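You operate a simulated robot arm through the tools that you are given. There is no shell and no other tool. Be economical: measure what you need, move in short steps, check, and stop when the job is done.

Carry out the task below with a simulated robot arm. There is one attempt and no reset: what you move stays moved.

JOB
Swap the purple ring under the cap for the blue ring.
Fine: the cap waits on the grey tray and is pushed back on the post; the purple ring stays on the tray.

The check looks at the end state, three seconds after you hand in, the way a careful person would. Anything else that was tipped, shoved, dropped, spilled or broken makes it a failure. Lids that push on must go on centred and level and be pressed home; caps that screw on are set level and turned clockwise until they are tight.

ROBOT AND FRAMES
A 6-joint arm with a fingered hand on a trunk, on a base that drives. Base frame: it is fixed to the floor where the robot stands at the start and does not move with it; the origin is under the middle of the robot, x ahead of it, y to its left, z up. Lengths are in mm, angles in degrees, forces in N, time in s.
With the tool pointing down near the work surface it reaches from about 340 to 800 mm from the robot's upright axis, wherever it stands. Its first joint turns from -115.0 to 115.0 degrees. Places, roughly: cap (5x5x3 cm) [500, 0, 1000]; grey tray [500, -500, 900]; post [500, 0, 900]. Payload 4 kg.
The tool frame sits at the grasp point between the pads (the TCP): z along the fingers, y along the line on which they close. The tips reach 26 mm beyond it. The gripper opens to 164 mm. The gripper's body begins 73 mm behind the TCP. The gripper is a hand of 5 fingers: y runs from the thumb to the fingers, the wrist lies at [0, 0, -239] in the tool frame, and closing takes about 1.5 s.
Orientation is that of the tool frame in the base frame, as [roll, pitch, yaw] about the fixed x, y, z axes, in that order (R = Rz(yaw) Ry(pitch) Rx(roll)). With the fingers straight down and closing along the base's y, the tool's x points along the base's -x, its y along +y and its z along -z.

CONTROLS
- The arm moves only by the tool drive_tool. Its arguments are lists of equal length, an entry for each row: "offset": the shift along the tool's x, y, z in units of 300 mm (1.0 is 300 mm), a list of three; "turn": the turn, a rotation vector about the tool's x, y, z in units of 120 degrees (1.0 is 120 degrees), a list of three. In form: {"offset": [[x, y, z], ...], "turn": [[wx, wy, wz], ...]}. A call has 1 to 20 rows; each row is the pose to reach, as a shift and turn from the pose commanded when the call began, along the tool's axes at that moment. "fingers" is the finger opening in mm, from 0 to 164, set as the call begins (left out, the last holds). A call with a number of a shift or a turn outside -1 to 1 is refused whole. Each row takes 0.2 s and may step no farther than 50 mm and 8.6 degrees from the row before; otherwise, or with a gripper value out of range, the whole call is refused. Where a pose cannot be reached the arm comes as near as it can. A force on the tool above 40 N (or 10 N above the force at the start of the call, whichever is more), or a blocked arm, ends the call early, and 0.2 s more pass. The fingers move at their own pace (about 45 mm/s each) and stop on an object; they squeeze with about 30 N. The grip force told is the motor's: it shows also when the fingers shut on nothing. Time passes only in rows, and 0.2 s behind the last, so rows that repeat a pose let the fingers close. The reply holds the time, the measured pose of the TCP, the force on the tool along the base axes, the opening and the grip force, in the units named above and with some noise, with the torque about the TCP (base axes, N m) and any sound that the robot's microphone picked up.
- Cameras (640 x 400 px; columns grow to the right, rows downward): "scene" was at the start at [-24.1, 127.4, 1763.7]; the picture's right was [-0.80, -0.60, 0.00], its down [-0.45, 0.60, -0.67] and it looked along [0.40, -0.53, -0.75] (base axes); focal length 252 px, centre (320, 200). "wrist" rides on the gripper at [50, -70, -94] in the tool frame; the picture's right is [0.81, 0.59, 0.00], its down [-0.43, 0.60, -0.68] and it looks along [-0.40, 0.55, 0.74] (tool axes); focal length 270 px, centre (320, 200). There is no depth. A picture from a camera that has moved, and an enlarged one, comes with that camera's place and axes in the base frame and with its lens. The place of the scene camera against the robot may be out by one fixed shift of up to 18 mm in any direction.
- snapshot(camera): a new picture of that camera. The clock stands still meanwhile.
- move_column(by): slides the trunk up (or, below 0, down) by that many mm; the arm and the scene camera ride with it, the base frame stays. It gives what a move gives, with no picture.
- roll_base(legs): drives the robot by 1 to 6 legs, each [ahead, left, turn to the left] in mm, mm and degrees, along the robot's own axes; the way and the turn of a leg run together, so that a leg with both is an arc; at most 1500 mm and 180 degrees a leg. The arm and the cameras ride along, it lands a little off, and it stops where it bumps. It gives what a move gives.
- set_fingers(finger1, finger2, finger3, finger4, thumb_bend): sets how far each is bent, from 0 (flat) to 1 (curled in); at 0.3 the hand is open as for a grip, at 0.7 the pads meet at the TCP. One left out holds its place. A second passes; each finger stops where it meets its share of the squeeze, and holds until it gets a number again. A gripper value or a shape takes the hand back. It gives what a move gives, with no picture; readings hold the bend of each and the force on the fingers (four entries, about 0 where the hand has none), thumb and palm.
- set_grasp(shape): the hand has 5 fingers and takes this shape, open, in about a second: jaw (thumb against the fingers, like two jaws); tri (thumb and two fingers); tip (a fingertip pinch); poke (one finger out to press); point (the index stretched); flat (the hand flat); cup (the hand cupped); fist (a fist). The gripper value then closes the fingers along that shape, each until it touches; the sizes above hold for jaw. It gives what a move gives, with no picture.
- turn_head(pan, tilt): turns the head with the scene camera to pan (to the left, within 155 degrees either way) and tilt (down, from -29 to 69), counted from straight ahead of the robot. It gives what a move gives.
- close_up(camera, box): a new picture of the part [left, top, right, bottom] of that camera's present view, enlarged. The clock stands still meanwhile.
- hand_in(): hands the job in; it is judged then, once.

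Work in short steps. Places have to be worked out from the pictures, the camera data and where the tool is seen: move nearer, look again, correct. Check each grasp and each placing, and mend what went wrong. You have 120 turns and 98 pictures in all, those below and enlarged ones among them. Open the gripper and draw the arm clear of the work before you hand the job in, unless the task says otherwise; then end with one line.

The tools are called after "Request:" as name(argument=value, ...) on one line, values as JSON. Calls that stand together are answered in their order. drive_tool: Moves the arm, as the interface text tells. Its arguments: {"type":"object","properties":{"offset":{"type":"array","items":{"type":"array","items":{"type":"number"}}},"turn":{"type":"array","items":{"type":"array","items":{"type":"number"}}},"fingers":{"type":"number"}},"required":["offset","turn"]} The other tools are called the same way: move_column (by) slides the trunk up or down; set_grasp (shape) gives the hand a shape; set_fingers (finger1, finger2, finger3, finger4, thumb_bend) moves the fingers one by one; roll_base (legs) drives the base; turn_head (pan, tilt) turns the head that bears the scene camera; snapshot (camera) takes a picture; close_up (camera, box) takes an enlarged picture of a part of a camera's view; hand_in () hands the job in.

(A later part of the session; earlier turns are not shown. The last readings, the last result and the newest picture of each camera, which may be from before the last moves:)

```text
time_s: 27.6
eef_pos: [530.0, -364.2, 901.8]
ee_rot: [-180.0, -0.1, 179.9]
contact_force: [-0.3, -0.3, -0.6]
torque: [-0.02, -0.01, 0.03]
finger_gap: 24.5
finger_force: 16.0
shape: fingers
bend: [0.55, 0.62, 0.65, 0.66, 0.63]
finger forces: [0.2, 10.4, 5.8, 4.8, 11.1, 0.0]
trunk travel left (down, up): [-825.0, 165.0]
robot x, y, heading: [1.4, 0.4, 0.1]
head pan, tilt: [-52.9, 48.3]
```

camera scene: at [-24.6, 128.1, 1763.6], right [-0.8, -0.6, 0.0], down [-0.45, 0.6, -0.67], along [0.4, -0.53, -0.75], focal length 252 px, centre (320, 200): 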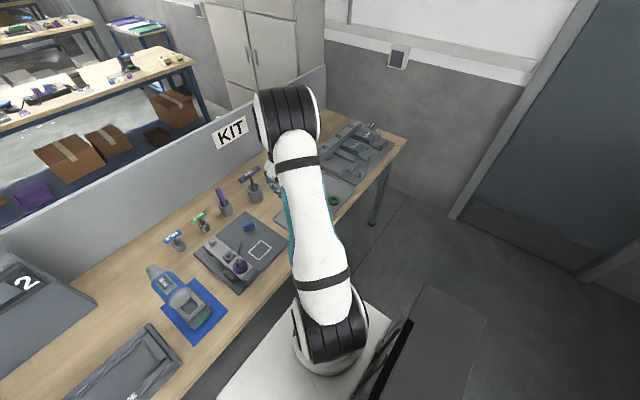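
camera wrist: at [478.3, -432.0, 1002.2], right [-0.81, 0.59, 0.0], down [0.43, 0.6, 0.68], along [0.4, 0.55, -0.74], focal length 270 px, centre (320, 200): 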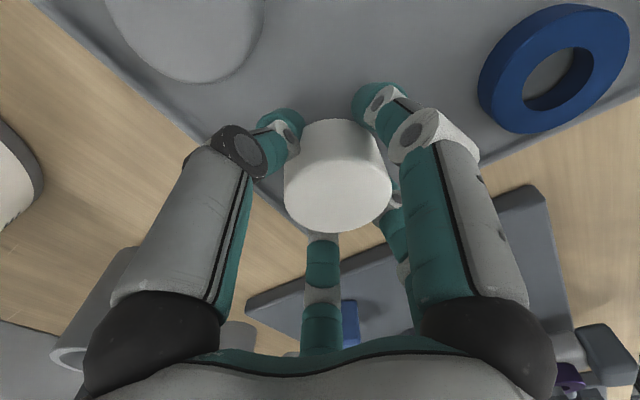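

Still no contact; continuing down.

Request:
drive_tool(offset=[[0, 0, 0.005], [0, 0, 0.01], [0, 0, 0.015]], turn=[[0, 0, 0], [0, 0, 0], [0, 0, 0]])

Request:
close_up(camera="wrist", box=[200, 80, 460, 260])

```text
time_s: 28.4
eef_pos: [528.6, -363.4, 899.0]
ee_rot: [-179.8, 0.3, -180.0]
contact_force: [-1.1, -1.2, 34.1]
torque: [-0.12, 1.22, -0.03]
finger_gap: 24.1
finger_force: 35.3
shape: fingers
bend: [0.54, 0.62, 0.65, 0.66, 0.63]
finger forces: [26.8, 20.3, 6.2, 5.7, 11.5, 0.0]
trunk travel left (down, up): [-825.0, 165.0]
robot x, y, heading: [-2.5, -1.5, 0.0]
head pan, tilt: [-52.9, 48.3]
```

```text
2.22 times, centred on (330, 170) of wrist
camera zoom: at [477.2, -433.5, 992.7], right [-0.81, 0.59, -0.01], down [0.43, 0.6, 0.68], along [0.4, 0.54, -0.74], focal length 601 px, centre (298, 267)
```

zoom: 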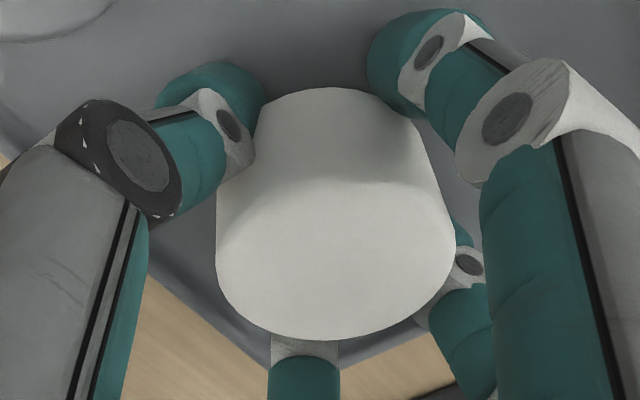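

Fingertips 1 and 2 rest on the tray, and the cap bottom is within a couple of mm of it. I rise 3 mm and let go slowly.

Request:
drive_tool(offset=[[0, 0, -0.005], [0, 0, -0.01]], turn=[[0, 0, 0], [0, 0, 0]])

Request:
set_fingers(finger1=0.54, finger2=0.58, finger3=0.6, finger4=0.6, thumb_bend=0.57)

Request:
close_up(camera="wrist", box=[200, 80, 460, 260])

```text
time_s: 29.0
eef_pos: [527.6, -362.1, 899.2]
ee_rot: [-179.9, -0.1, -180.0]
contact_force: [0.5, -3.8, 20.0]
torque: [-0.23, 0.74, 0.06]
finger_gap: 23.0
finger_force: 28.9
shape: fingers
bend: [0.54, 0.62, 0.65, 0.66, 0.63]
finger forces: [19.7, 14.3, 5.4, 5.4, 13.0, 0.0]
trunk travel left (down, up): [-825.0, 165.0]
robot x, y, heading: [0.9, 1.4, 0.0]
head pan, tilt: [-52.9, 48.3]
```

```text
time_s: 30.0
eef_pos: [528.0, -362.9, 899.6]
ee_rot: [-179.9, 0.0, 180.0]
contact_force: [-0.5, -1.3, 12.2]
torque: [-0.16, 0.48, -0.02]
finger_gap: 27.3
finger_force: 6.3
shape: fingers
bend: [0.54, 0.58, 0.6, 0.6, 0.56]
finger forces: [11.1, 1.0, 0.0, 0.0, 1.4, 0.0]
trunk travel left (down, up): [-825.0, 165.0]
robot x, y, heading: [-2.5, -5.8, 0.0]
head pan, tilt: [-52.9, 48.3]
```

```text
2.22 times, centred on (330, 170) of wrist
camera zoom: at [477.4, -432.5, 992.7], right [-0.81, 0.59, 0.0], down [0.43, 0.6, 0.68], along [0.4, 0.55, -0.74], focal length 601 px, centre (298, 267)
```

zoom: 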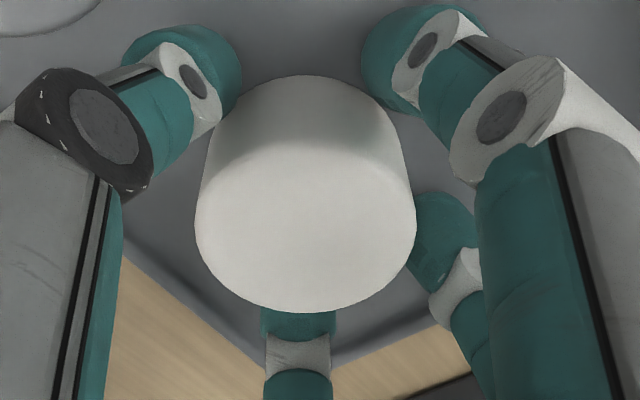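

The cap has settled on the tray and is free. I rise in small steps, then open wider and go up.

Request:
drive_tool(offset=[[0, 0, -0.015], [0, 0, -0.03], [0, 0, -0.045]], turn=[[0, 0, 0], [0, 0, 0], [0, 0, 0]])

Request:
set_fingers(finger1=0.5, finger2=0.5, finger3=0.5, finger4=0.5, thumb_bend=0.5)

Request:
snapshot(camera="wrist")

```text
time_s: 30.8
eef_pos: [528.4, -363.8, 913.2]
ee_rot: [179.9, -0.1, 179.9]
contact_force: [0.2, -0.4, -0.7]
torque: [-0.01, 0.01, 0.01]
finger_gap: 29.5
finger_force: 0.4
shape: fingers
bend: [0.54, 0.57, 0.6, 0.6, 0.56]
finger forces: [0.0, 0.1, 0.1, 0.1, 0.0, 0.1]
trunk travel left (down, up): [-825.0, 165.0]
robot x, y, heading: [-1.8, 1.4, -0.1]
head pan, tilt: [-52.9, 48.3]
```

```text
time_s: 31.8
eef_pos: [528.9, -363.5, 913.7]
ee_rot: [180.0, -0.1, 179.9]
contact_force: [0.0, 0.3, -0.1]
torque: [0.0, -0.01, 0.02]
finger_gap: 41.8
finger_force: 0.1
shape: fingers
bend: [0.5, 0.5, 0.5, 0.5, 0.5]
finger forces: [0.1, 0.1, 0.0, 0.0, 0.1, 0.0]
trunk travel left (down, up): [-825.0, 165.0]
robot x, y, heading: [1.7, -3.3, -0.2]
head pan, tilt: [-52.9, 48.3]
```

```text
59 pictures are left
camera wrist: at [478.1, -433.9, 1006.2], right [-0.81, 0.59, 0.0], down [0.43, 0.6, 0.68], along [0.4, 0.55, -0.74], focal length 270 px, centre (320, 200)
```

wrist: 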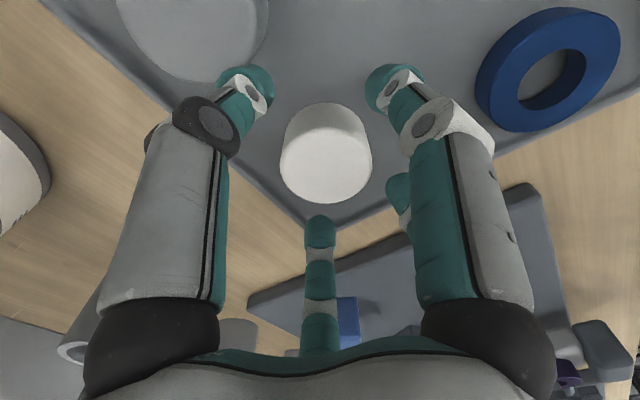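

The cap stands upright on the tray near (526,-363). I go up and back toward the post for a close look at the purple ring.

Request:
drive_tool(offset=[[0, 0, -0.15], [0, 0, -0.3], [0, 0, -0.45]], turn=[[0, 0, 0], [0, 0, 0], [0, 0, 0]])

Request:
drive_tool(offset=[[0.02, 0.14, 0], [0.045, 0.28, 0], [0.07, 0.42, 0], [0.09, 0.56, 0], [0.11, 0.7, 0], [0.13, 0.82, 0]], turn=[[0, 0, 0], [0, 0, 0], [0, 0, 0], [0, 0, 0], [0, 0, 0], [0, 0, 0]])

Request:
close_up(camera="wrist", box=[220, 20, 480, 200])

Request:
close_up(camera="scene", box=[190, 200, 290, 290])

```text
time_s: 32.6
eef_pos: [531.0, -361.2, 1047.3]
ee_rot: [180.0, -0.1, 179.9]
contact_force: [0.3, -0.5, -0.2]
torque: [0.01, 0.0, 0.01]
finger_gap: 42.0
finger_force: 0.1
shape: fingers
bend: [0.5, 0.5, 0.5, 0.5, 0.5]
finger forces: [0.1, 0.0, 0.0, 0.1, 0.1, 0.1]
trunk travel left (down, up): [-825.0, 165.0]
robot x, y, heading: [1.1, 3.1, -0.0]
head pan, tilt: [-52.9, 48.3]
```

```text
time_s: 34.0
eef_pos: [490.9, -115.6, 1046.8]
ee_rot: [-179.9, 0.1, 179.9]
contact_force: [-0.3, 0.3, 0.3]
torque: [-0.01, 0.0, 0.02]
finger_gap: 41.9
finger_force: 0.1
shape: fingers
bend: [0.5, 0.5, 0.5, 0.5, 0.5]
finger forces: [0.0, 0.0, 0.1, 0.0, 0.0, 0.0]
trunk travel left (down, up): [-825.0, 165.0]
robot x, y, heading: [-1.5, 4.1, -0.1]
head pan, tilt: [-52.9, 48.3]
```

```text
2.22 times, centred on (350, 110) of wrist
camera zoom: at [440.0, -185.1, 1140.5], right [-0.81, 0.59, 0.0], down [0.43, 0.6, 0.68], along [0.4, 0.55, -0.74], focal length 601 px, centre (253, 400)
```

zoom: 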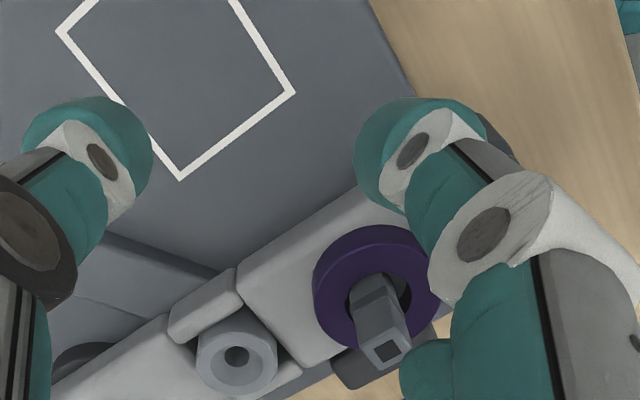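

```text
4.44 times, centred on (240, 245) of scene
camera zoom: at [-24.6, 128.4, 1763.6], right [-0.8, -0.6, 0.0], down [-0.45, 0.59, -0.67], along [0.4, -0.53, -0.75], focal length 1120 px, centre (676, 0)
```

zoom: 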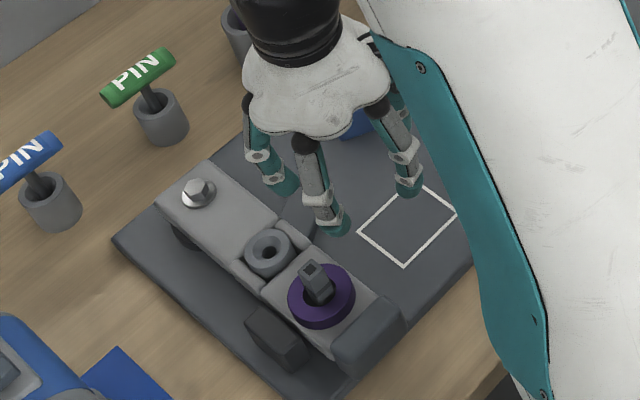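

The ring lies flat on the bar around the square post, with a dark block on the bar's far (+y) side. I zoom in to judge heights before gripping.

Request:
close_up(camera="scene", box=[220, 240, 260, 290])

Request:
drive_tool(offset=[[0.02, -0.15, 0], [0.02, -0.3, 0.05], [0.02, -0.4, 0.1]], turn=[[0, 0, 0], [0, 0, 0], [0, 0, 0]])

Request:
snapshot(camera="wrist")

```text
8.00 times, centred on (240, 265) of scene
camera zoom: at [-24.6, 128.4, 1763.6], right [-0.8, -0.6, 0.0], down [-0.45, 0.59, -0.67], along [0.4, -0.53, -0.75], focal length 2016 px, centre (960, -320)
```

zoom: 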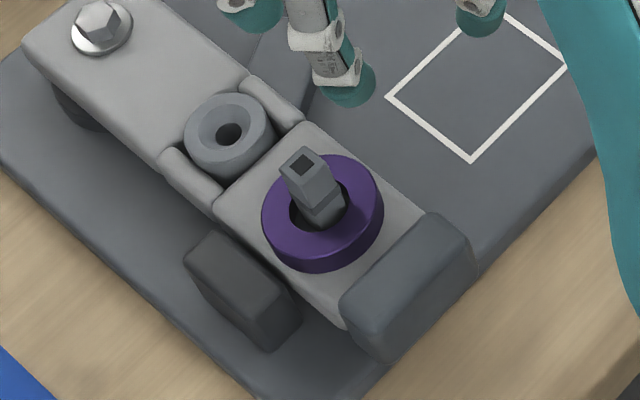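

```text
time_s: 34.8
eef_pos: [485.3, -238.7, 1016.7]
ee_rot: [-180.0, 0.0, 179.9]
contact_force: [-0.2, 0.5, 0.0]
torque: [0.0, -0.01, 0.0]
finger_gap: 41.8
finger_force: 0.1
shape: fingers
bend: [0.5, 0.5, 0.5, 0.5, 0.5]
finger forces: [0.0, 0.1, 0.0, 0.1, 0.0, 0.0]
trunk travel left (down, up): [-825.0, 165.0]
robot x, y, heading: [0.6, 2.4, -0.1]
head pan, tilt: [-52.9, 48.3]
```

```text
55 pictures are left
camera wrist: at [434.7, -307.6, 1110.0], right [-0.81, 0.59, 0.0], down [0.43, 0.59, 0.68], along [0.4, 0.55, -0.74], focal length 270 px, centre (320, 200)
```

wrist: 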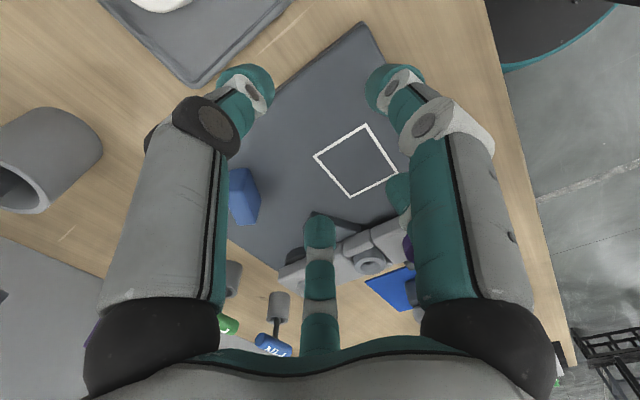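

Side block looks no higher than the bar; the ring is about 12 mm thick on a bar top near z≈920. I fold fingers 1 and 4 out, pre-shape the others and go over the post.

Request:
set_fingers(finger1=0, finger2=0.55, finger3=0.55, finger4=0, thumb_bend=0.53)

Request:
drive_tool(offset=[[0, 0.12, -0.06], [0, 0.24, -0.1], [0, 0.38, -0.1], [0, 0.52, -0.1], [0, 0.655, -0.1], [0, 0.655, -0.02], [0, 0.655, 0.06], [0, 0.655, 0.13]], turn=[[0, 0, 0], [0, 0, 0], [0, 0, 0], [0, 0, 0], [0, 0, 0], [0, 0, 0], [0, 0, 0], [0, 0, 0]])

Request:
snapshot(camera="wrist")

Request:
close_up(camera="scene", box=[190, 200, 290, 290])

```text
time_s: 35.8
eef_pos: [484.8, -237.2, 1017.5]
ee_rot: [-179.9, -0.1, 179.9]
contact_force: [-0.7, -0.1, -0.3]
torque: [0.02, -0.03, -0.02]
finger_gap: 99.4
finger_force: 0.1
shape: fingers
bend: [0.01, 0.55, 0.55, 0.01, 0.53]
finger forces: [0.1, 0.0, 0.0, 0.0, 0.0, 0.1]
trunk travel left (down, up): [-825.0, 165.0]
robot x, y, heading: [-0.8, -2.6, -0.1]
head pan, tilt: [-52.9, 48.3]
```

```text
time_s: 37.6
eef_pos: [483.6, -38.1, 976.8]
ee_rot: [180.0, 0.0, 179.9]
contact_force: [0.2, -0.9, -0.6]
torque: [0.03, 0.02, -0.02]
finger_gap: 99.7
finger_force: 0.0
shape: fingers
bend: [0.01, 0.55, 0.55, 0.01, 0.53]
finger forces: [0.0, 0.0, 0.0, 0.0, 0.0, 0.0]
trunk travel left (down, up): [-825.0, 165.0]
robot x, y, heading: [-1.3, -3.5, 0.3]
head pan, tilt: [-52.9, 48.3]
```

```text
54 pictures are left
camera wrist: at [433.7, -108.8, 1070.2], right [-0.81, 0.59, 0.0], down [0.43, 0.59, 0.68], along [0.4, 0.55, -0.74], focal length 270 px, centre (320, 200)
```

wrist: 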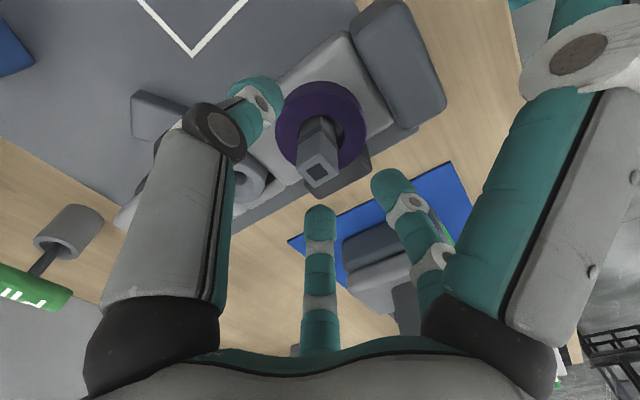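

```text
4.44 times, centred on (240, 245) of scene
camera zoom: at [-23.4, 127.0, 1763.7], right [-0.8, -0.6, 0.0], down [-0.45, 0.6, -0.67], along [0.4, -0.53, -0.75], focal length 1120 px, centre (676, 0)
```

zoom: 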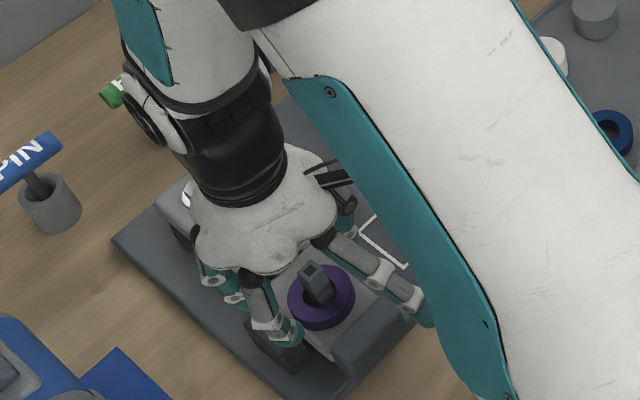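

Post is at about (485,-40) with top ≈955; the ring's top is near 919. I descend in steps toward TCP z≈937, watching forces.

Request:
drive_tool(offset=[[0, -0.01, 0.03], [0, -0.01, 0.06], [0, -0.01, 0.09], [0, -0.01, 0.11]], turn=[[0, 0, 0], [0, 0, 0], [0, 0, 0], [0, 0, 0]])

Request:
snapshot(camera="wrist")

```text
time_s: 38.7
eef_pos: [490.5, -42.7, 950.1]
ee_rot: [-180.0, 0.7, 180.0]
contact_force: [-1.7, 3.8, 29.3]
torque: [1.06, -0.49, 0.2]
finger_gap: 99.4
finger_force: 14.3
shape: fingers
bend: [0.01, 0.55, 0.55, 0.01, 0.53]
finger forces: [0.0, 0.5, 28.4, 0.0, 0.1, 0.1]
trunk travel left (down, up): [-825.0, 165.0]
robot x, y, heading: [-1.4, 0.7, 0.2]
head pan, tilt: [-52.9, 48.3]
stopped in row 4: the force on the tool passed its limit (the readings are from after the stop); the commanded pose is now the measured one
```

```text
52 pictures are left
camera wrist: at [437.7, -112.7, 1043.1], right [-0.81, 0.59, -0.01], down [0.42, 0.6, 0.68], along [0.41, 0.55, -0.73], focal length 270 px, centre (320, 200)
```

wrist: 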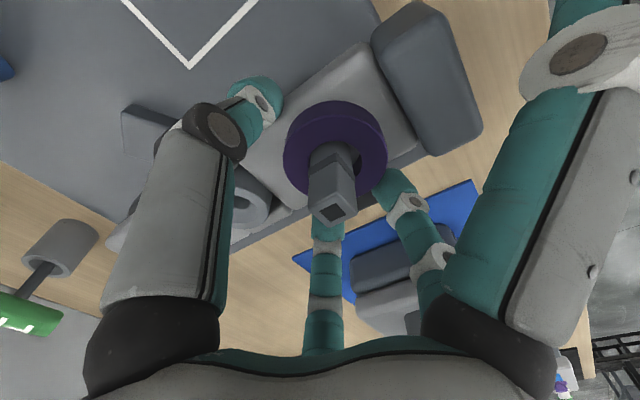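

Finger 3 touched the side block. I rise, pre-shape fingers 2 and 3 tighter (0.59) so they come down between ring and block, and leave the thumb wider on its free side.

Request:
drive_tool(offset=[[0, 0, -0.05], [0, 0, -0.1]], turn=[[0, 0, 0], [0, 0, 0]])

Request:
set_fingers(finger2=0.59, finger3=0.59, thumb_bend=0.52)

Request:
snapshot(camera="wrist")

```text
time_s: 39.3
eef_pos: [487.0, -43.1, 978.0]
ee_rot: [-179.8, 0.5, 179.9]
contact_force: [0.4, -0.8, 1.0]
torque: [0.0, 0.02, -0.03]
finger_gap: 99.7
finger_force: 0.0
shape: fingers
bend: [0.01, 0.55, 0.55, 0.01, 0.53]
finger forces: [0.0, 0.0, 0.1, 0.1, 0.0, 0.0]
trunk travel left (down, up): [-825.0, 165.0]
robot x, y, heading: [-3.4, -0.9, 0.0]
head pan, tilt: [-52.9, 48.3]
```

```text
time_s: 40.3
eef_pos: [487.2, -43.3, 976.0]
ee_rot: [-179.9, 0.5, 179.8]
contact_force: [-0.3, 0.6, -0.1]
torque: [0.0, -0.02, 0.02]
finger_gap: 99.5
finger_force: 0.1
shape: fingers
bend: [0.01, 0.59, 0.59, 0.01, 0.52]
finger forces: [0.0, 0.0, 0.1, 0.0, 0.0, 0.0]
trunk travel left (down, up): [-825.0, 165.0]
robot x, y, heading: [5.2, -0.7, 0.1]
head pan, tilt: [-52.9, 48.3]
```

```text
51 pictures are left
camera wrist: at [436.1, -112.6, 1070.4], right [-0.81, 0.59, -0.01], down [0.43, 0.6, 0.68], along [0.41, 0.55, -0.73], focal length 270 px, centre (320, 200)
```

wrist: 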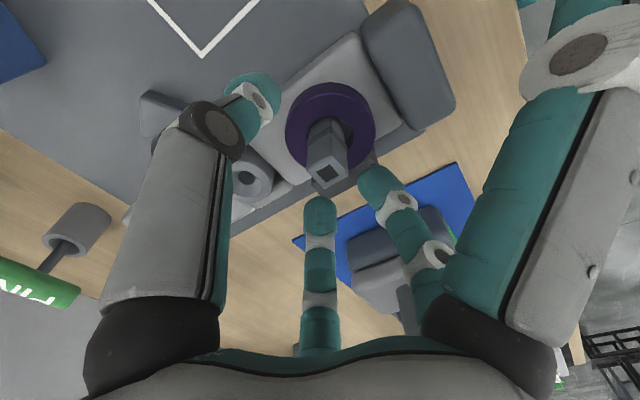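

I correct 5 mm in x and the half-degree tilt, then descend.

Request:
drive_tool(offset=[[0.017, 0.007, 0], [0.017, 0.007, 0.05], [0.017, 0.007, 0.08], [0.017, 0.007, 0.095], [0.017, 0.007, 0.11]], turn=[[0, 0.0042, 0], [0, 0.0042, 0], [0, 0.0042, 0], [0, 0.0042, 0], [0, 0.0042, 0]])

Request:
snapshot(camera="wrist")

```text
time_s: 41.4
eef_pos: [484.9, -39.2, 950.2]
ee_rot: [-179.9, 0.4, 179.9]
contact_force: [-5.0, 5.5, 31.5]
torque: [0.89, 0.78, 0.01]
finger_gap: 99.3
finger_force: 15.5
shape: fingers
bend: [0.01, 0.57, 0.6, 0.01, 0.52]
finger forces: [0.0, 27.7, 3.7, 0.0, 0.0, 0.0]
trunk travel left (down, up): [-825.0, 165.0]
robot x, y, heading: [-0.4, -2.0, -0.2]
head pan, tilt: [-52.9, 48.3]
stopped in row 5: the force on the tool passed its limit (the readings are from after the stop); the commanded pose is now the measured one
```

```text
50 pictures are left
camera wrist: at [433.9, -109.6, 1044.3], right [-0.81, 0.59, -0.01], down [0.43, 0.6, 0.68], along [0.4, 0.55, -0.73], focal length 270 px, centre (320, 200)
```

wrist: 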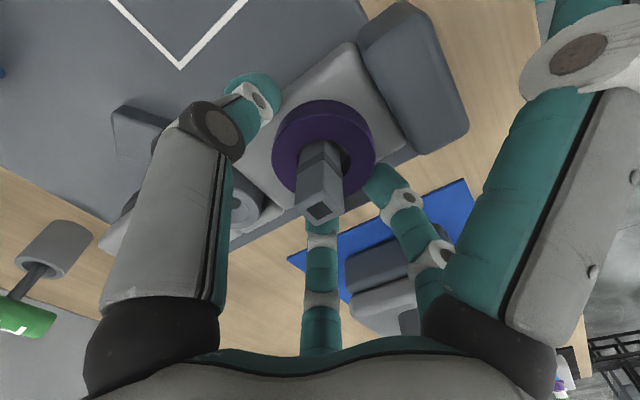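

Finger 2 met something at the same height as finger 3 before, so the bar's top may simply be ≈919. I zoom in to see the contact.

Request:
close_up(camera="wrist", box=[230, 70, 430, 250])

Request:
close_up(camera="scene", box=[215, 235, 265, 285])

```text
2.22 times, centred on (330, 160) of wrist
camera zoom: at [433.9, -109.6, 1044.3], right [-0.81, 0.59, -0.01], down [0.43, 0.6, 0.68], along [0.4, 0.55, -0.73], focal length 601 px, centre (298, 289)
```

zoom: 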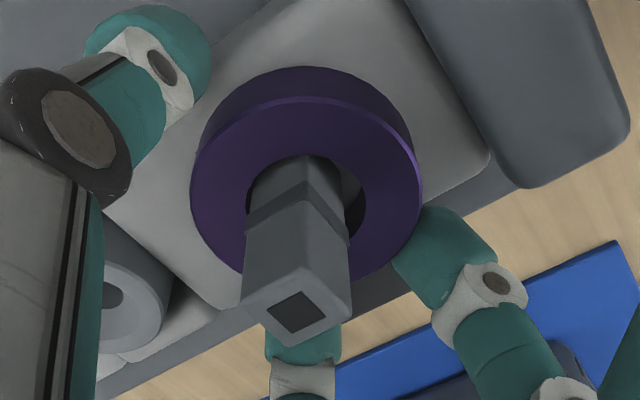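

```text
8.00 times, centred on (240, 260) of scene
camera zoom: at [-26.7, 128.3, 1764.1], right [-0.8, -0.6, 0.0], down [-0.45, 0.59, -0.67], along [0.4, -0.53, -0.75], focal length 2016 px, centre (960, -280)
```

zoom: 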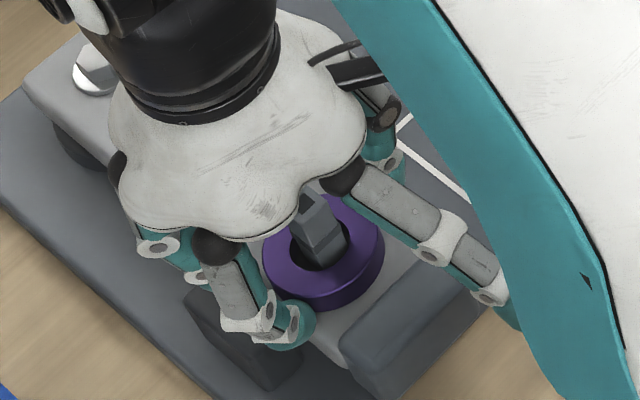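

Finger 2 landed on the ring's edge; earlier finger 3 met the side block. The slot between them is narrow, so I rise, rotate the hand 6° to straddle the block symmetrically, centre on the ring and set both to 0.56.

Request:
drive_tool(offset=[[0.0113, -0.0093, -0.05], [0.0113, -0.0093, -0.1]], turn=[[0, 0.003, 0.025], [0, 0.003, 0.05]])

Request:
set_fingers(finger2=0.56, finger3=0.565, thumb_bend=0.52)

Request:
close_up(camera="wrist", box=[230, 70, 430, 250])

```text
time_s: 42.0
eef_pos: [482.7, -42.4, 977.7]
ee_rot: [-179.9, -0.1, 173.8]
contact_force: [-0.9, -0.3, 0.1]
torque: [-0.02, -0.02, 0.01]
finger_gap: 99.8
finger_force: 0.1
shape: fingers
bend: [0.01, 0.59, 0.59, 0.01, 0.52]
finger forces: [0.1, 0.0, 0.0, 0.0, 0.0, 0.0]
trunk travel left (down, up): [-825.0, 165.0]
robot x, y, heading: [-1.4, 2.9, -0.1]
head pan, tilt: [-52.9, 48.3]
```

```text
time_s: 43.0
eef_pos: [483.4, -43.1, 979.3]
ee_rot: [-180.0, -0.1, 174.0]
contact_force: [0.0, -0.2, -0.3]
torque: [-0.02, -0.01, -0.02]
finger_gap: 99.9
finger_force: 0.1
shape: fingers
bend: [0.01, 0.56, 0.56, 0.01, 0.52]
finger forces: [0.0, 0.0, 0.0, 0.1, 0.0, 0.1]
trunk travel left (down, up): [-825.0, 165.0]
robot x, y, heading: [-2.9, -3.6, 0.1]
head pan, tilt: [-52.9, 48.3]
```

```text
2.22 times, centred on (330, 160) of wrist
camera zoom: at [425.6, -106.8, 1071.9], right [-0.74, 0.67, 0.0], down [0.49, 0.55, 0.68], along [0.45, 0.5, -0.74], focal length 601 px, centre (298, 289)
```

zoom: 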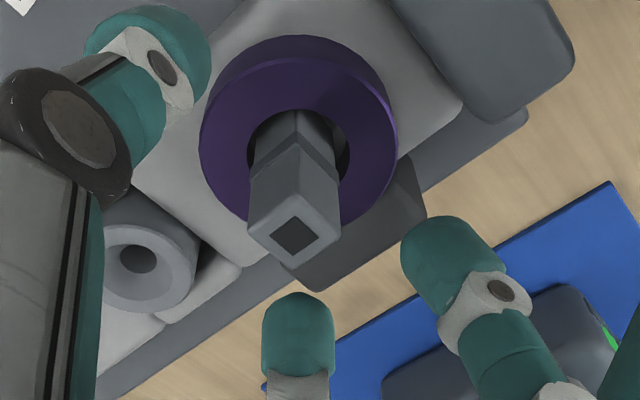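

The close-up shows the side block hugging the ring on +y, the end block 41 mm off on −x and the boss 50 mm off on +x. Rotating the hand +36° puts finger 3 beyond the side block and fingers 2, 4, 1 and thumb in the free gaps.

Request:
drive_tool(offset=[[0, 0, -0.05], [0, 0, -0.05], [0, 0, -0.05], [0, 0, -0.05], [0, 0, -0.05]], turn=[[0, 0, -0.06], [0, 0, -0.12], [0, 0, -0.18], [0, 0, -0.24], [0, 0, -0.3]])

Request:
set_fingers(finger1=0.52, finger2=0.56, finger3=0.3, finger4=0.54, thumb_bend=0.52)

Request:
snapshot(camera="wrist")

Request:
close_up(camera="scene", box=[200, 220, 280, 290])

```text
time_s: 44.2
eef_pos: [482.5, -42.6, 994.3]
ee_rot: [-180.0, -0.2, -149.8]
contact_force: [0.1, -0.2, 0.3]
torque: [0.04, 0.0, 0.0]
finger_gap: 99.6
finger_force: 0.0
shape: fingers
bend: [0.01, 0.56, 0.56, 0.01, 0.52]
finger forces: [0.0, 0.0, 0.0, 0.0, 0.0, 0.0]
trunk travel left (down, up): [-825.0, 165.0]
robot x, y, heading: [0.5, 3.4, 0.2]
head pan, tilt: [-52.9, 48.3]
```

```text
time_s: 45.2
eef_pos: [482.0, -42.8, 994.0]
ee_rot: [-180.0, -0.1, -150.0]
contact_force: [0.8, -0.3, -0.3]
torque: [-0.02, 0.0, -0.01]
finger_gap: 37.3
finger_force: 0.1
shape: fingers
bend: [0.52, 0.56, 0.3, 0.54, 0.52]
finger forces: [0.1, 0.0, 0.0, 0.1, 0.0, 0.1]
trunk travel left (down, up): [-825.0, 165.0]
robot x, y, heading: [1.2, -0.1, 0.0]
head pan, tilt: [-52.9, 48.3]
```

```text
46 pictures are left
camera wrist: at [473.3, -128.6, 1087.5], right [-0.99, 0.11, 0.0], down [0.08, 0.73, 0.68], along [0.07, 0.67, -0.74], focal length 270 px, centre (320, 200)
```

wrist: 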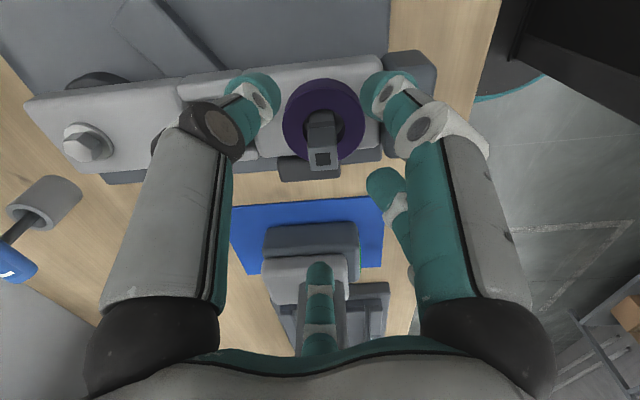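

```text
5.71 times, centred on (240, 255) of scene
camera zoom: at [-24.2, 127.6, 1763.7], right [-0.8, -0.6, 0.0], down [-0.45, 0.59, -0.67], along [0.4, -0.53, -0.75], focal length 1440 px, centre (777, -114)
```

zoom: 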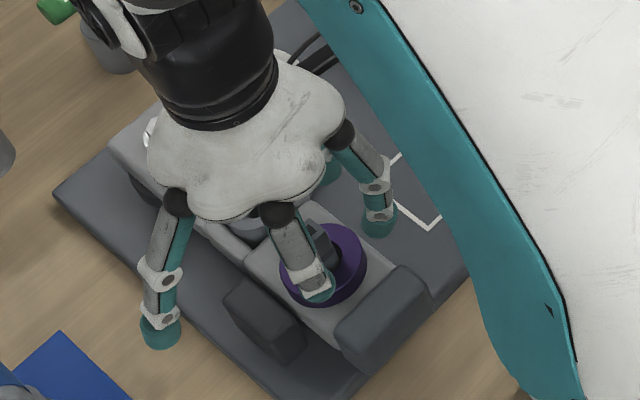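

The arrangement looks clear and centred. I descend in steps to TCP z≈940.

Request:
drive_tool(offset=[[0, 0, 0.06], [0, 0, 0.1], [0, 0, 0.13], [0, 0, 0.145], [0, 0, 0.16]], turn=[[0, 0, 0], [0, 0, 0], [0, 0, 0], [0, 0, 0], [0, 0, 0]])

Request:
close_up(camera="wrist", box=[220, 50, 460, 230])

```text
time_s: 46.4
eef_pos: [484.9, -41.8, 953.1]
ee_rot: [-179.5, 0.3, -150.0]
contact_force: [-2.8, -0.5, 30.3]
torque: [-0.56, 1.15, -0.07]
finger_gap: 39.9
finger_force: 15.8
shape: fingers
bend: [0.51, 0.56, 0.3, 0.54, 0.52]
finger forces: [21.5, 9.3, 0.0, 0.6, 0.0, 0.1]
trunk travel left (down, up): [-825.0, 165.0]
robot x, y, heading: [1.9, 1.9, -0.2]
head pan, tilt: [-52.9, 48.3]
stopped in row 5: the force on the tool passed its limit (the readings are from after the stop); the commanded pose is now the measured one
```

```text
2.22 times, centred on (340, 140) of wrist
camera zoom: at [475.2, -128.5, 1046.2], right [-0.99, 0.11, -0.01], down [0.07, 0.73, 0.68], along [0.08, 0.67, -0.74], focal length 601 px, centre (276, 333)
```

zoom: 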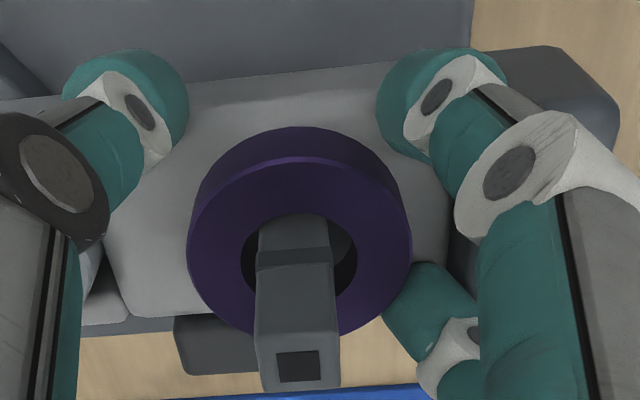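

All contacts occur at the same height (≈919), so that is the bar top. Using a 50 mm ring, its centre is ≈(480,-50), top ≈932. I rise, recentre and pre-shape evenly at 0.57.

Request:
drive_tool(offset=[[0, 0, -0.04], [0.0255, -0.0142, -0.05]], turn=[[0, 0, 0], [-0.004, 0.0025, 0]])

Request:
set_fingers(finger1=0.57, finger2=0.57, finger3=0.3, finger4=0.57, thumb_bend=0.55)

Request:
snapshot(camera="wrist")

```text
time_s: 47.0
eef_pos: [481.5, -51.2, 965.6]
ee_rot: [179.7, -0.1, -150.0]
contact_force: [-0.5, 1.5, -0.2]
torque: [-0.02, 0.02, 0.02]
finger_gap: 37.5
finger_force: 0.0
shape: fingers
bend: [0.52, 0.56, 0.3, 0.54, 0.52]
finger forces: [0.1, 0.0, 0.1, 0.0, 0.0, 0.1]
trunk travel left (down, up): [-825.0, 165.0]
robot x, y, heading: [1.7, -0.4, 0.1]
head pan, tilt: [-52.9, 48.3]
```

```text
time_s: 48.0
eef_pos: [480.3, -51.1, 965.8]
ee_rot: [179.8, -0.2, -150.0]
contact_force: [1.0, 0.4, 0.2]
torque: [0.0, -0.03, 0.03]
finger_gap: 29.1
finger_force: 0.0
shape: fingers
bend: [0.56, 0.56, 0.3, 0.56, 0.55]
finger forces: [0.0, 0.1, 0.0, 0.1, 0.0, 0.1]
trunk travel left (down, up): [-825.0, 165.0]
robot x, y, heading: [-3.3, -1.5, -0.1]
head pan, tilt: [-52.9, 48.3]
```

```text
43 pictures are left
camera wrist: at [472.1, -136.5, 1059.0], right [-0.99, 0.1, 0.0], down [0.08, 0.73, 0.68], along [0.07, 0.68, -0.73], focal length 270 px, centre (320, 200)
```

wrist: 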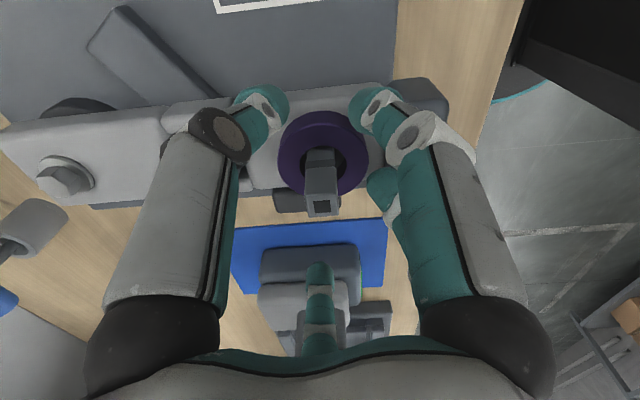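

Centred now within a millimetre. I descend to TCP z≈948.

Request:
drive_tool(offset=[[0, 0, 0.025], [0, 0, 0.04], [0, 0, 0.05], [0, 0, 0.058]], turn=[[0.002, 0, 0], [0.002, 0, 0], [0.002, 0, 0], [0.002, 0, 0]])

Request:
close_up(camera="wrist", box=[220, 50, 460, 230])

```text
time_s: 49.0
eef_pos: [482.7, -50.5, 952.3]
ee_rot: [-179.7, 0.3, -149.9]
contact_force: [-2.1, -0.8, 28.4]
torque: [-0.4, 0.92, -0.03]
finger_gap: 31.2
finger_force: 14.0
shape: fingers
bend: [0.55, 0.56, 0.3, 0.56, 0.55]
finger forces: [17.6, 9.4, 0.1, 0.6, 0.0, 0.1]
trunk travel left (down, up): [-825.0, 165.0]
robot x, y, heading: [-1.0, -1.0, -0.0]
head pan, tilt: [-52.9, 48.3]
stopped in row 4: the force on the tool passed its limit (the readings are from after the stop); the commanded pose is now the measured one
```

```text
2.22 times, centred on (340, 140) of wrist
camera zoom: at [473.5, -136.5, 1045.8], right [-0.99, 0.1, -0.01], down [0.07, 0.73, 0.68], along [0.08, 0.67, -0.74], focal length 601 px, centre (276, 333)
```

zoom: 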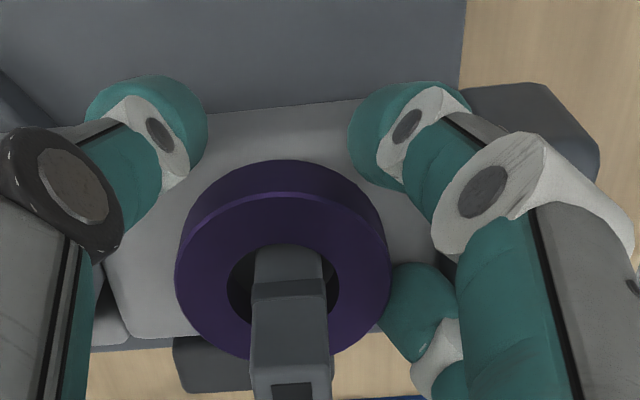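

Tips of fingers 1 and 2 rest on the surface. I rise 1.5 mm and close on the ring.

Request:
drive_tool(offset=[[0, 0, -0.005]], turn=[[-0.002, 0.002, 0]])

Request:
set_fingers(finger1=0.7, finger2=0.7, finger4=0.7, thumb_bend=0.7)

Request:
close_up(camera="wrist", box=[220, 50, 460, 230])

Request:
close_up(camera="scene", box=[200, 220, 280, 290])

```text
time_s: 49.4
eef_pos: [483.3, -49.8, 952.4]
ee_rot: [-180.0, 0.0, -150.1]
contact_force: [0.3, -0.7, 20.3]
torque: [-0.21, 0.12, -0.02]
finger_gap: 31.1
finger_force: 10.3
shape: fingers
bend: [0.55, 0.57, 0.3, 0.56, 0.55]
finger forces: [11.6, 2.7, 0.1, 7.6, 0.0, 0.0]
trunk travel left (down, up): [-825.0, 165.0]
robot x, y, heading: [0.5, -3.8, 0.2]
head pan, tilt: [-52.9, 48.3]
```

```text
time_s: 50.4
eef_pos: [481.8, -51.4, 951.7]
ee_rot: [180.0, 0.0, -150.1]
contact_force: [0.0, -7.0, 24.6]
torque: [0.0, 0.36, 0.11]
finger_gap: 15.7
finger_force: 32.2
shape: fingers
bend: [0.61, 0.59, 0.3, 0.59, 0.63]
finger forces: [7.6, 29.1, 0.0, 14.5, 12.6, 0.0]
trunk travel left (down, up): [-825.0, 165.0]
robot x, y, heading: [-1.5, -0.0, 0.1]
head pan, tilt: [-52.9, 48.3]
```

```text
2.22 times, centred on (340, 140) of wrist
camera zoom: at [473.7, -137.4, 1045.5], right [-0.99, 0.1, 0.0], down [0.08, 0.73, 0.68], along [0.07, 0.67, -0.74], focal length 601 px, centre (276, 333)
```

zoom: 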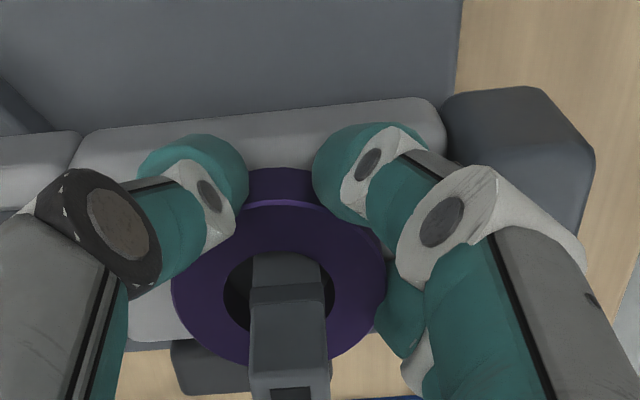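

```text
5.71 times, centred on (240, 255) of scene
camera zoom: at [-26.2, 126.7, 1763.8], right [-0.8, -0.6, 0.0], down [-0.45, 0.6, -0.67], along [0.4, -0.53, -0.75], focal length 1440 px, centre (777, -114)
```

zoom: 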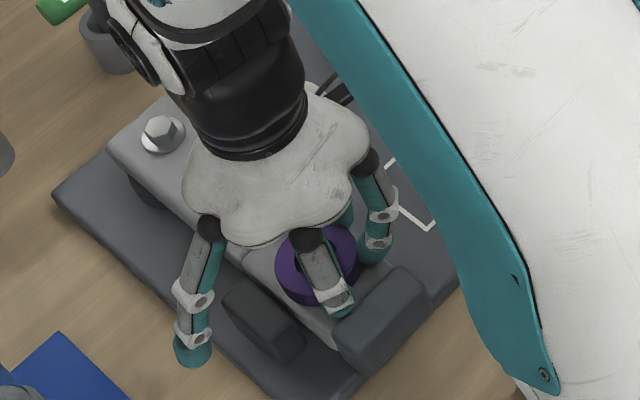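

All four appear around the ring's side. I lift slowly 10 mm and check.

Request:
drive_tool(offset=[[0, 0, -0.008], [0, 0, -0.016], [0, 0, -0.024], [0, 0, -0.032], [0, 0, -0.04]], turn=[[0, 0, 0], [0, 0, 0], [0, 0, 0], [0, 0, 0], [0, 0, 0]])

Request:
close_up(camera="wrist", box=[220, 50, 460, 230])

```text
time_s: 51.6
eef_pos: [483.0, -51.0, 963.9]
ee_rot: [179.9, -0.1, -150.0]
contact_force: [-1.6, -1.9, -2.0]
torque: [-0.04, 0.05, 0.0]
finger_gap: 15.7
finger_force: 17.2
shape: fingers
bend: [0.62, 0.59, 0.3, 0.59, 0.64]
finger forces: [6.1, 9.9, 0.0, 8.2, 9.9, 0.0]
trunk travel left (down, up): [-825.0, 165.0]
robot x, y, heading: [-2.5, -0.2, -0.2]
head pan, tilt: [-52.9, 48.3]
```

```text
2.22 times, centred on (340, 140) of wrist
camera zoom: at [474.0, -137.2, 1056.4], right [-0.99, 0.1, 0.0], down [0.08, 0.73, 0.68], along [0.07, 0.67, -0.74], focal length 601 px, centre (276, 333)
```

zoom: 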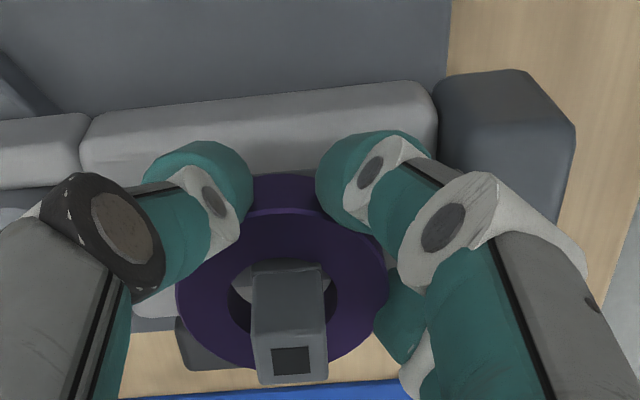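

The ring rises with the hand, clear of the bar. I lift it over the post and higher.

Request:
drive_tool(offset=[[0, 0, -0.05], [0, 0, -0.1], [0, 0, -0.15], [0, 0, -0.2], [0, 0, -0.3], [0, 0, -0.4]], turn=[[0, 0, 0], [0, 0, 0], [0, 0, 0], [0, 0, 0], [0, 0, 0], [0, 0, 0]])

Request:
snapshot(camera="wrist")

```text
time_s: 53.0
eef_pos: [482.7, -50.4, 1084.0]
ee_rot: [-179.9, -0.1, -150.0]
contact_force: [0.1, -0.1, 0.1]
torque: [0.03, 0.01, -0.05]
finger_gap: 14.8
finger_force: 16.8
shape: fingers
bend: [0.63, 0.59, 0.3, 0.59, 0.64]
finger forces: [5.6, 10.1, 0.0, 8.9, 9.4, 0.0]
trunk travel left (down, up): [-825.0, 165.0]
robot x, y, heading: [-1.0, 2.5, 0.1]
head pan, tilt: [-52.9, 48.3]
```

```text
38 pictures are left
camera wrist: at [474.2, -136.9, 1177.9], right [-0.99, 0.1, 0.0], down [0.08, 0.73, 0.68], along [0.07, 0.67, -0.74], focal length 270 px, centre (320, 200)
```

wrist: 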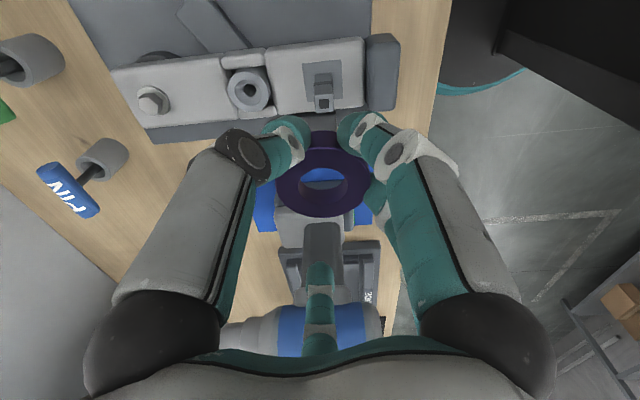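

The purple ring is held and clear of the post. I tuck finger 3 to 0.57 and carry it to the free tray spot near (425,-450).

Request:
set_fingers(finger3=0.57)

Request:
drive_tool(offset=[[0.1, -0.1268, 0], [0.2, -0.2536, 0], [0.3, -0.3804, 0], [0.4, -0.507, 0], [0.5, -0.634, 0]], turn=[[0, 0, 0], [0, 0, 0], [0, 0, 0], [0, 0, 0], [0, 0, 0]])

Request:
drive_tool(offset=[[0.1, -0.12, 0], [0.18, -0.22, 0], [0.26, -0.32, 0], [0.333, -0.423, 0]], turn=[[0, 0, 0], [0, 0, 0], [0, 0, 0], [0, 0, 0]])

Request:
snapshot(camera="wrist")

Request:
close_up(camera="scene", box=[250, 150, 370, 250])

```text
time_s: 54.0
eef_pos: [483.8, -50.7, 1083.4]
ee_rot: [-179.9, -0.1, -150.0]
contact_force: [0.1, -0.1, -0.1]
torque: [-0.02, -0.01, 0.01]
finger_gap: 14.9
finger_force: 17.8
shape: fingers
bend: [0.63, 0.59, 0.54, 0.59, 0.64]
finger forces: [6.0, 10.0, 1.4, 8.7, 9.8, 0.0]
trunk travel left (down, up): [-825.0, 165.0]
robot x, y, heading: [2.9, 0.5, 0.1]
head pan, tilt: [-52.9, 48.3]
```

```text
time_s: 55.2
eef_pos: [444.9, -293.9, 1083.1]
ee_rot: [179.9, -0.1, -150.0]
contact_force: [-0.6, 0.2, -1.4]
torque: [0.01, -0.02, -0.03]
finger_gap: 14.3
finger_force: 17.4
shape: fingers
bend: [0.63, 0.59, 0.54, 0.59, 0.64]
finger forces: [5.8, 9.6, 1.6, 8.7, 9.6, 0.0]
trunk travel left (down, up): [-825.0, 165.0]
robot x, y, heading: [1.8, -4.9, -0.1]
head pan, tilt: [-52.9, 48.3]
```

```text
time_s: 56.2
eef_pos: [424.1, -449.1, 1085.5]
ee_rot: [179.9, -0.1, -150.0]
contact_force: [1.0, -0.3, -1.3]
torque: [-0.01, -0.01, -0.03]
finger_gap: 14.4
finger_force: 17.9
shape: fingers
bend: [0.63, 0.59, 0.54, 0.59, 0.64]
finger forces: [5.7, 9.5, 1.5, 8.9, 9.7, 0.1]
trunk travel left (down, up): [-825.0, 165.0]
robot x, y, heading: [-1.3, -2.0, 0.1]
head pan, tilt: [-52.9, 48.3]
```

```text
37 pictures are left
camera wrist: at [415.9, -535.9, 1178.3], right [-0.99, 0.1, 0.0], down [0.08, 0.73, 0.68], along [0.07, 0.67, -0.74], focal length 270 px, centre (320, 200)
```

wrist: 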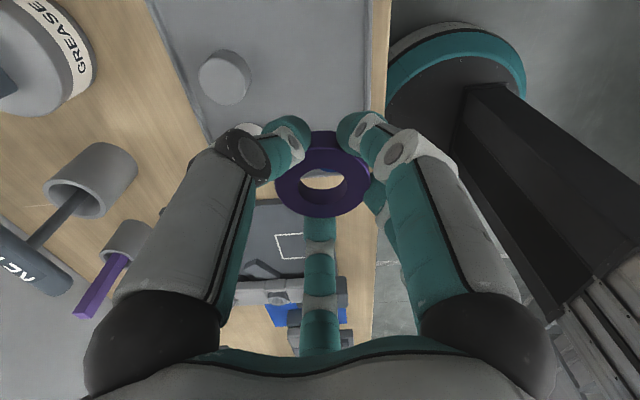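

```text
4.00 times, centred on (310, 200) of scene
camera zoom: at [-24.0, 126.3, 1763.8], right [-0.8, -0.6, 0.0], down [-0.45, 0.6, -0.67], along [0.4, -0.53, -0.75], focal length 1008 px, centre (360, 200)
```

zoom: 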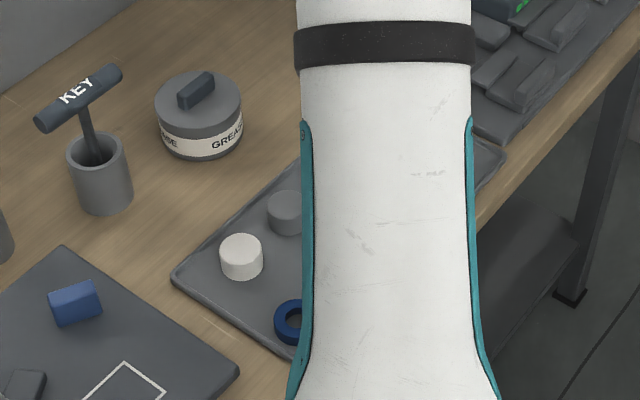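

The spot is clear. I descend to TCP z≈908, then creep.

Request:
drive_tool(offset=[[0, 0, 0.15], [0, 0, 0.3], [0, 0, 0.45], [0, 0, 0.55], [0, 0, 0.59]], turn=[[0, 0, 0], [0, 0, 0], [0, 0, 0], [0, 0, 0], [0, 0, 0]])

Request:
drive_tool(offset=[[0, 0, 0.006], [0, 0, 0.012], [0, 0, 0.017]], turn=[[0, 0, 0], [0, 0, 0], [0, 0, 0]])

Request:
snapshot(camera="wrist")

```text
time_s: 57.4
eef_pos: [425.3, -451.6, 906.8]
ee_rot: [179.8, -0.1, -150.0]
contact_force: [0.4, 0.5, -0.1]
torque: [-0.04, -0.03, 0.0]
finger_gap: 13.9
finger_force: 17.4
shape: fingers
bend: [0.63, 0.59, 0.54, 0.59, 0.64]
finger forces: [5.6, 9.4, 1.5, 8.6, 9.6, 0.1]
trunk travel left (down, up): [-825.0, 165.0]
robot x, y, heading: [2.3, 4.0, 0.3]
head pan, tilt: [-52.9, 48.3]
```

```text
time_s: 58.2
eef_pos: [424.8, -450.3, 901.8]
ee_rot: [179.9, -0.1, -150.0]
contact_force: [0.2, 0.8, -0.7]
torque: [-0.05, 0.0, -0.04]
finger_gap: 14.5
finger_force: 17.0
shape: fingers
bend: [0.63, 0.59, 0.54, 0.59, 0.64]
finger forces: [5.5, 9.3, 1.5, 8.8, 9.6, 0.1]
trunk travel left (down, up): [-825.0, 165.0]
robot x, y, heading: [-0.8, -3.1, 0.1]
head pan, tilt: [-52.9, 48.3]
```

```text
35 pictures are left
camera wrist: at [416.6, -536.4, 995.4], right [-0.99, 0.1, 0.0], down [0.08, 0.73, 0.68], along [0.07, 0.67, -0.74], focal length 270 px, centre (320, 200)
```

wrist: 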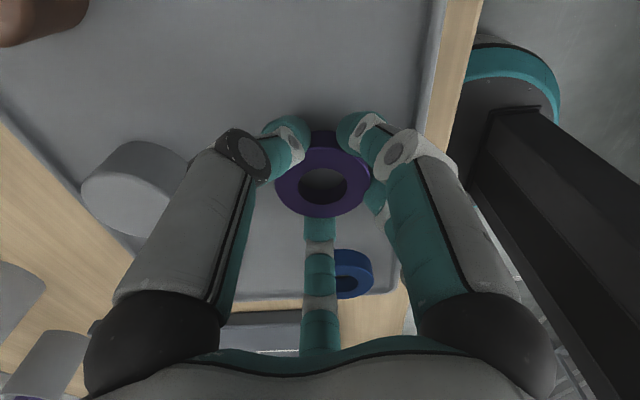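

Not touching yet; creeping further down.

Request:
drive_tool(offset=[[0, 0, 0.006], [0, 0, 0.012]], turn=[[0, 0, 0], [0, 0, 0]])

Request:
drive_tool(offset=[[0, 0, 0.005], [0, 0, 0.01]], turn=[[0, 0, 0], [0, 0, 0]])

```text
time_s: 58.8
eef_pos: [426.1, -452.0, 900.0]
ee_rot: [-180.0, -0.2, -149.9]
contact_force: [-1.5, 0.8, 14.7]
torque: [0.52, 0.13, 0.03]
finger_gap: 14.1
finger_force: 23.5
shape: fingers
bend: [0.63, 0.59, 0.54, 0.59, 0.64]
finger forces: [6.1, 13.0, 9.9, 8.6, 9.5, 0.0]
trunk travel left (down, up): [-825.0, 165.0]
robot x, y, heading: [3.3, 1.1, 0.2]
head pan, tilt: [-52.9, 48.3]
```

```text
time_s: 59.5
eef_pos: [426.2, -452.2, 900.3]
ee_rot: [-179.5, 0.0, -150.1]
contact_force: [-1.6, 3.8, 22.0]
torque: [0.95, 0.17, 0.05]
finger_gap: 13.9
finger_force: 27.0
shape: fingers
bend: [0.63, 0.58, 0.54, 0.59, 0.65]
finger forces: [5.5, 14.2, 16.9, 8.5, 9.0, 0.0]
trunk travel left (down, up): [-825.0, 165.0]
robot x, y, heading: [-1.6, 0.2, 0.1]
head pan, tilt: [-52.9, 48.3]
stopped in row 2: the force on the tool passed its limit (the readings are from after the stop); the commanded pose is now the measured one
```

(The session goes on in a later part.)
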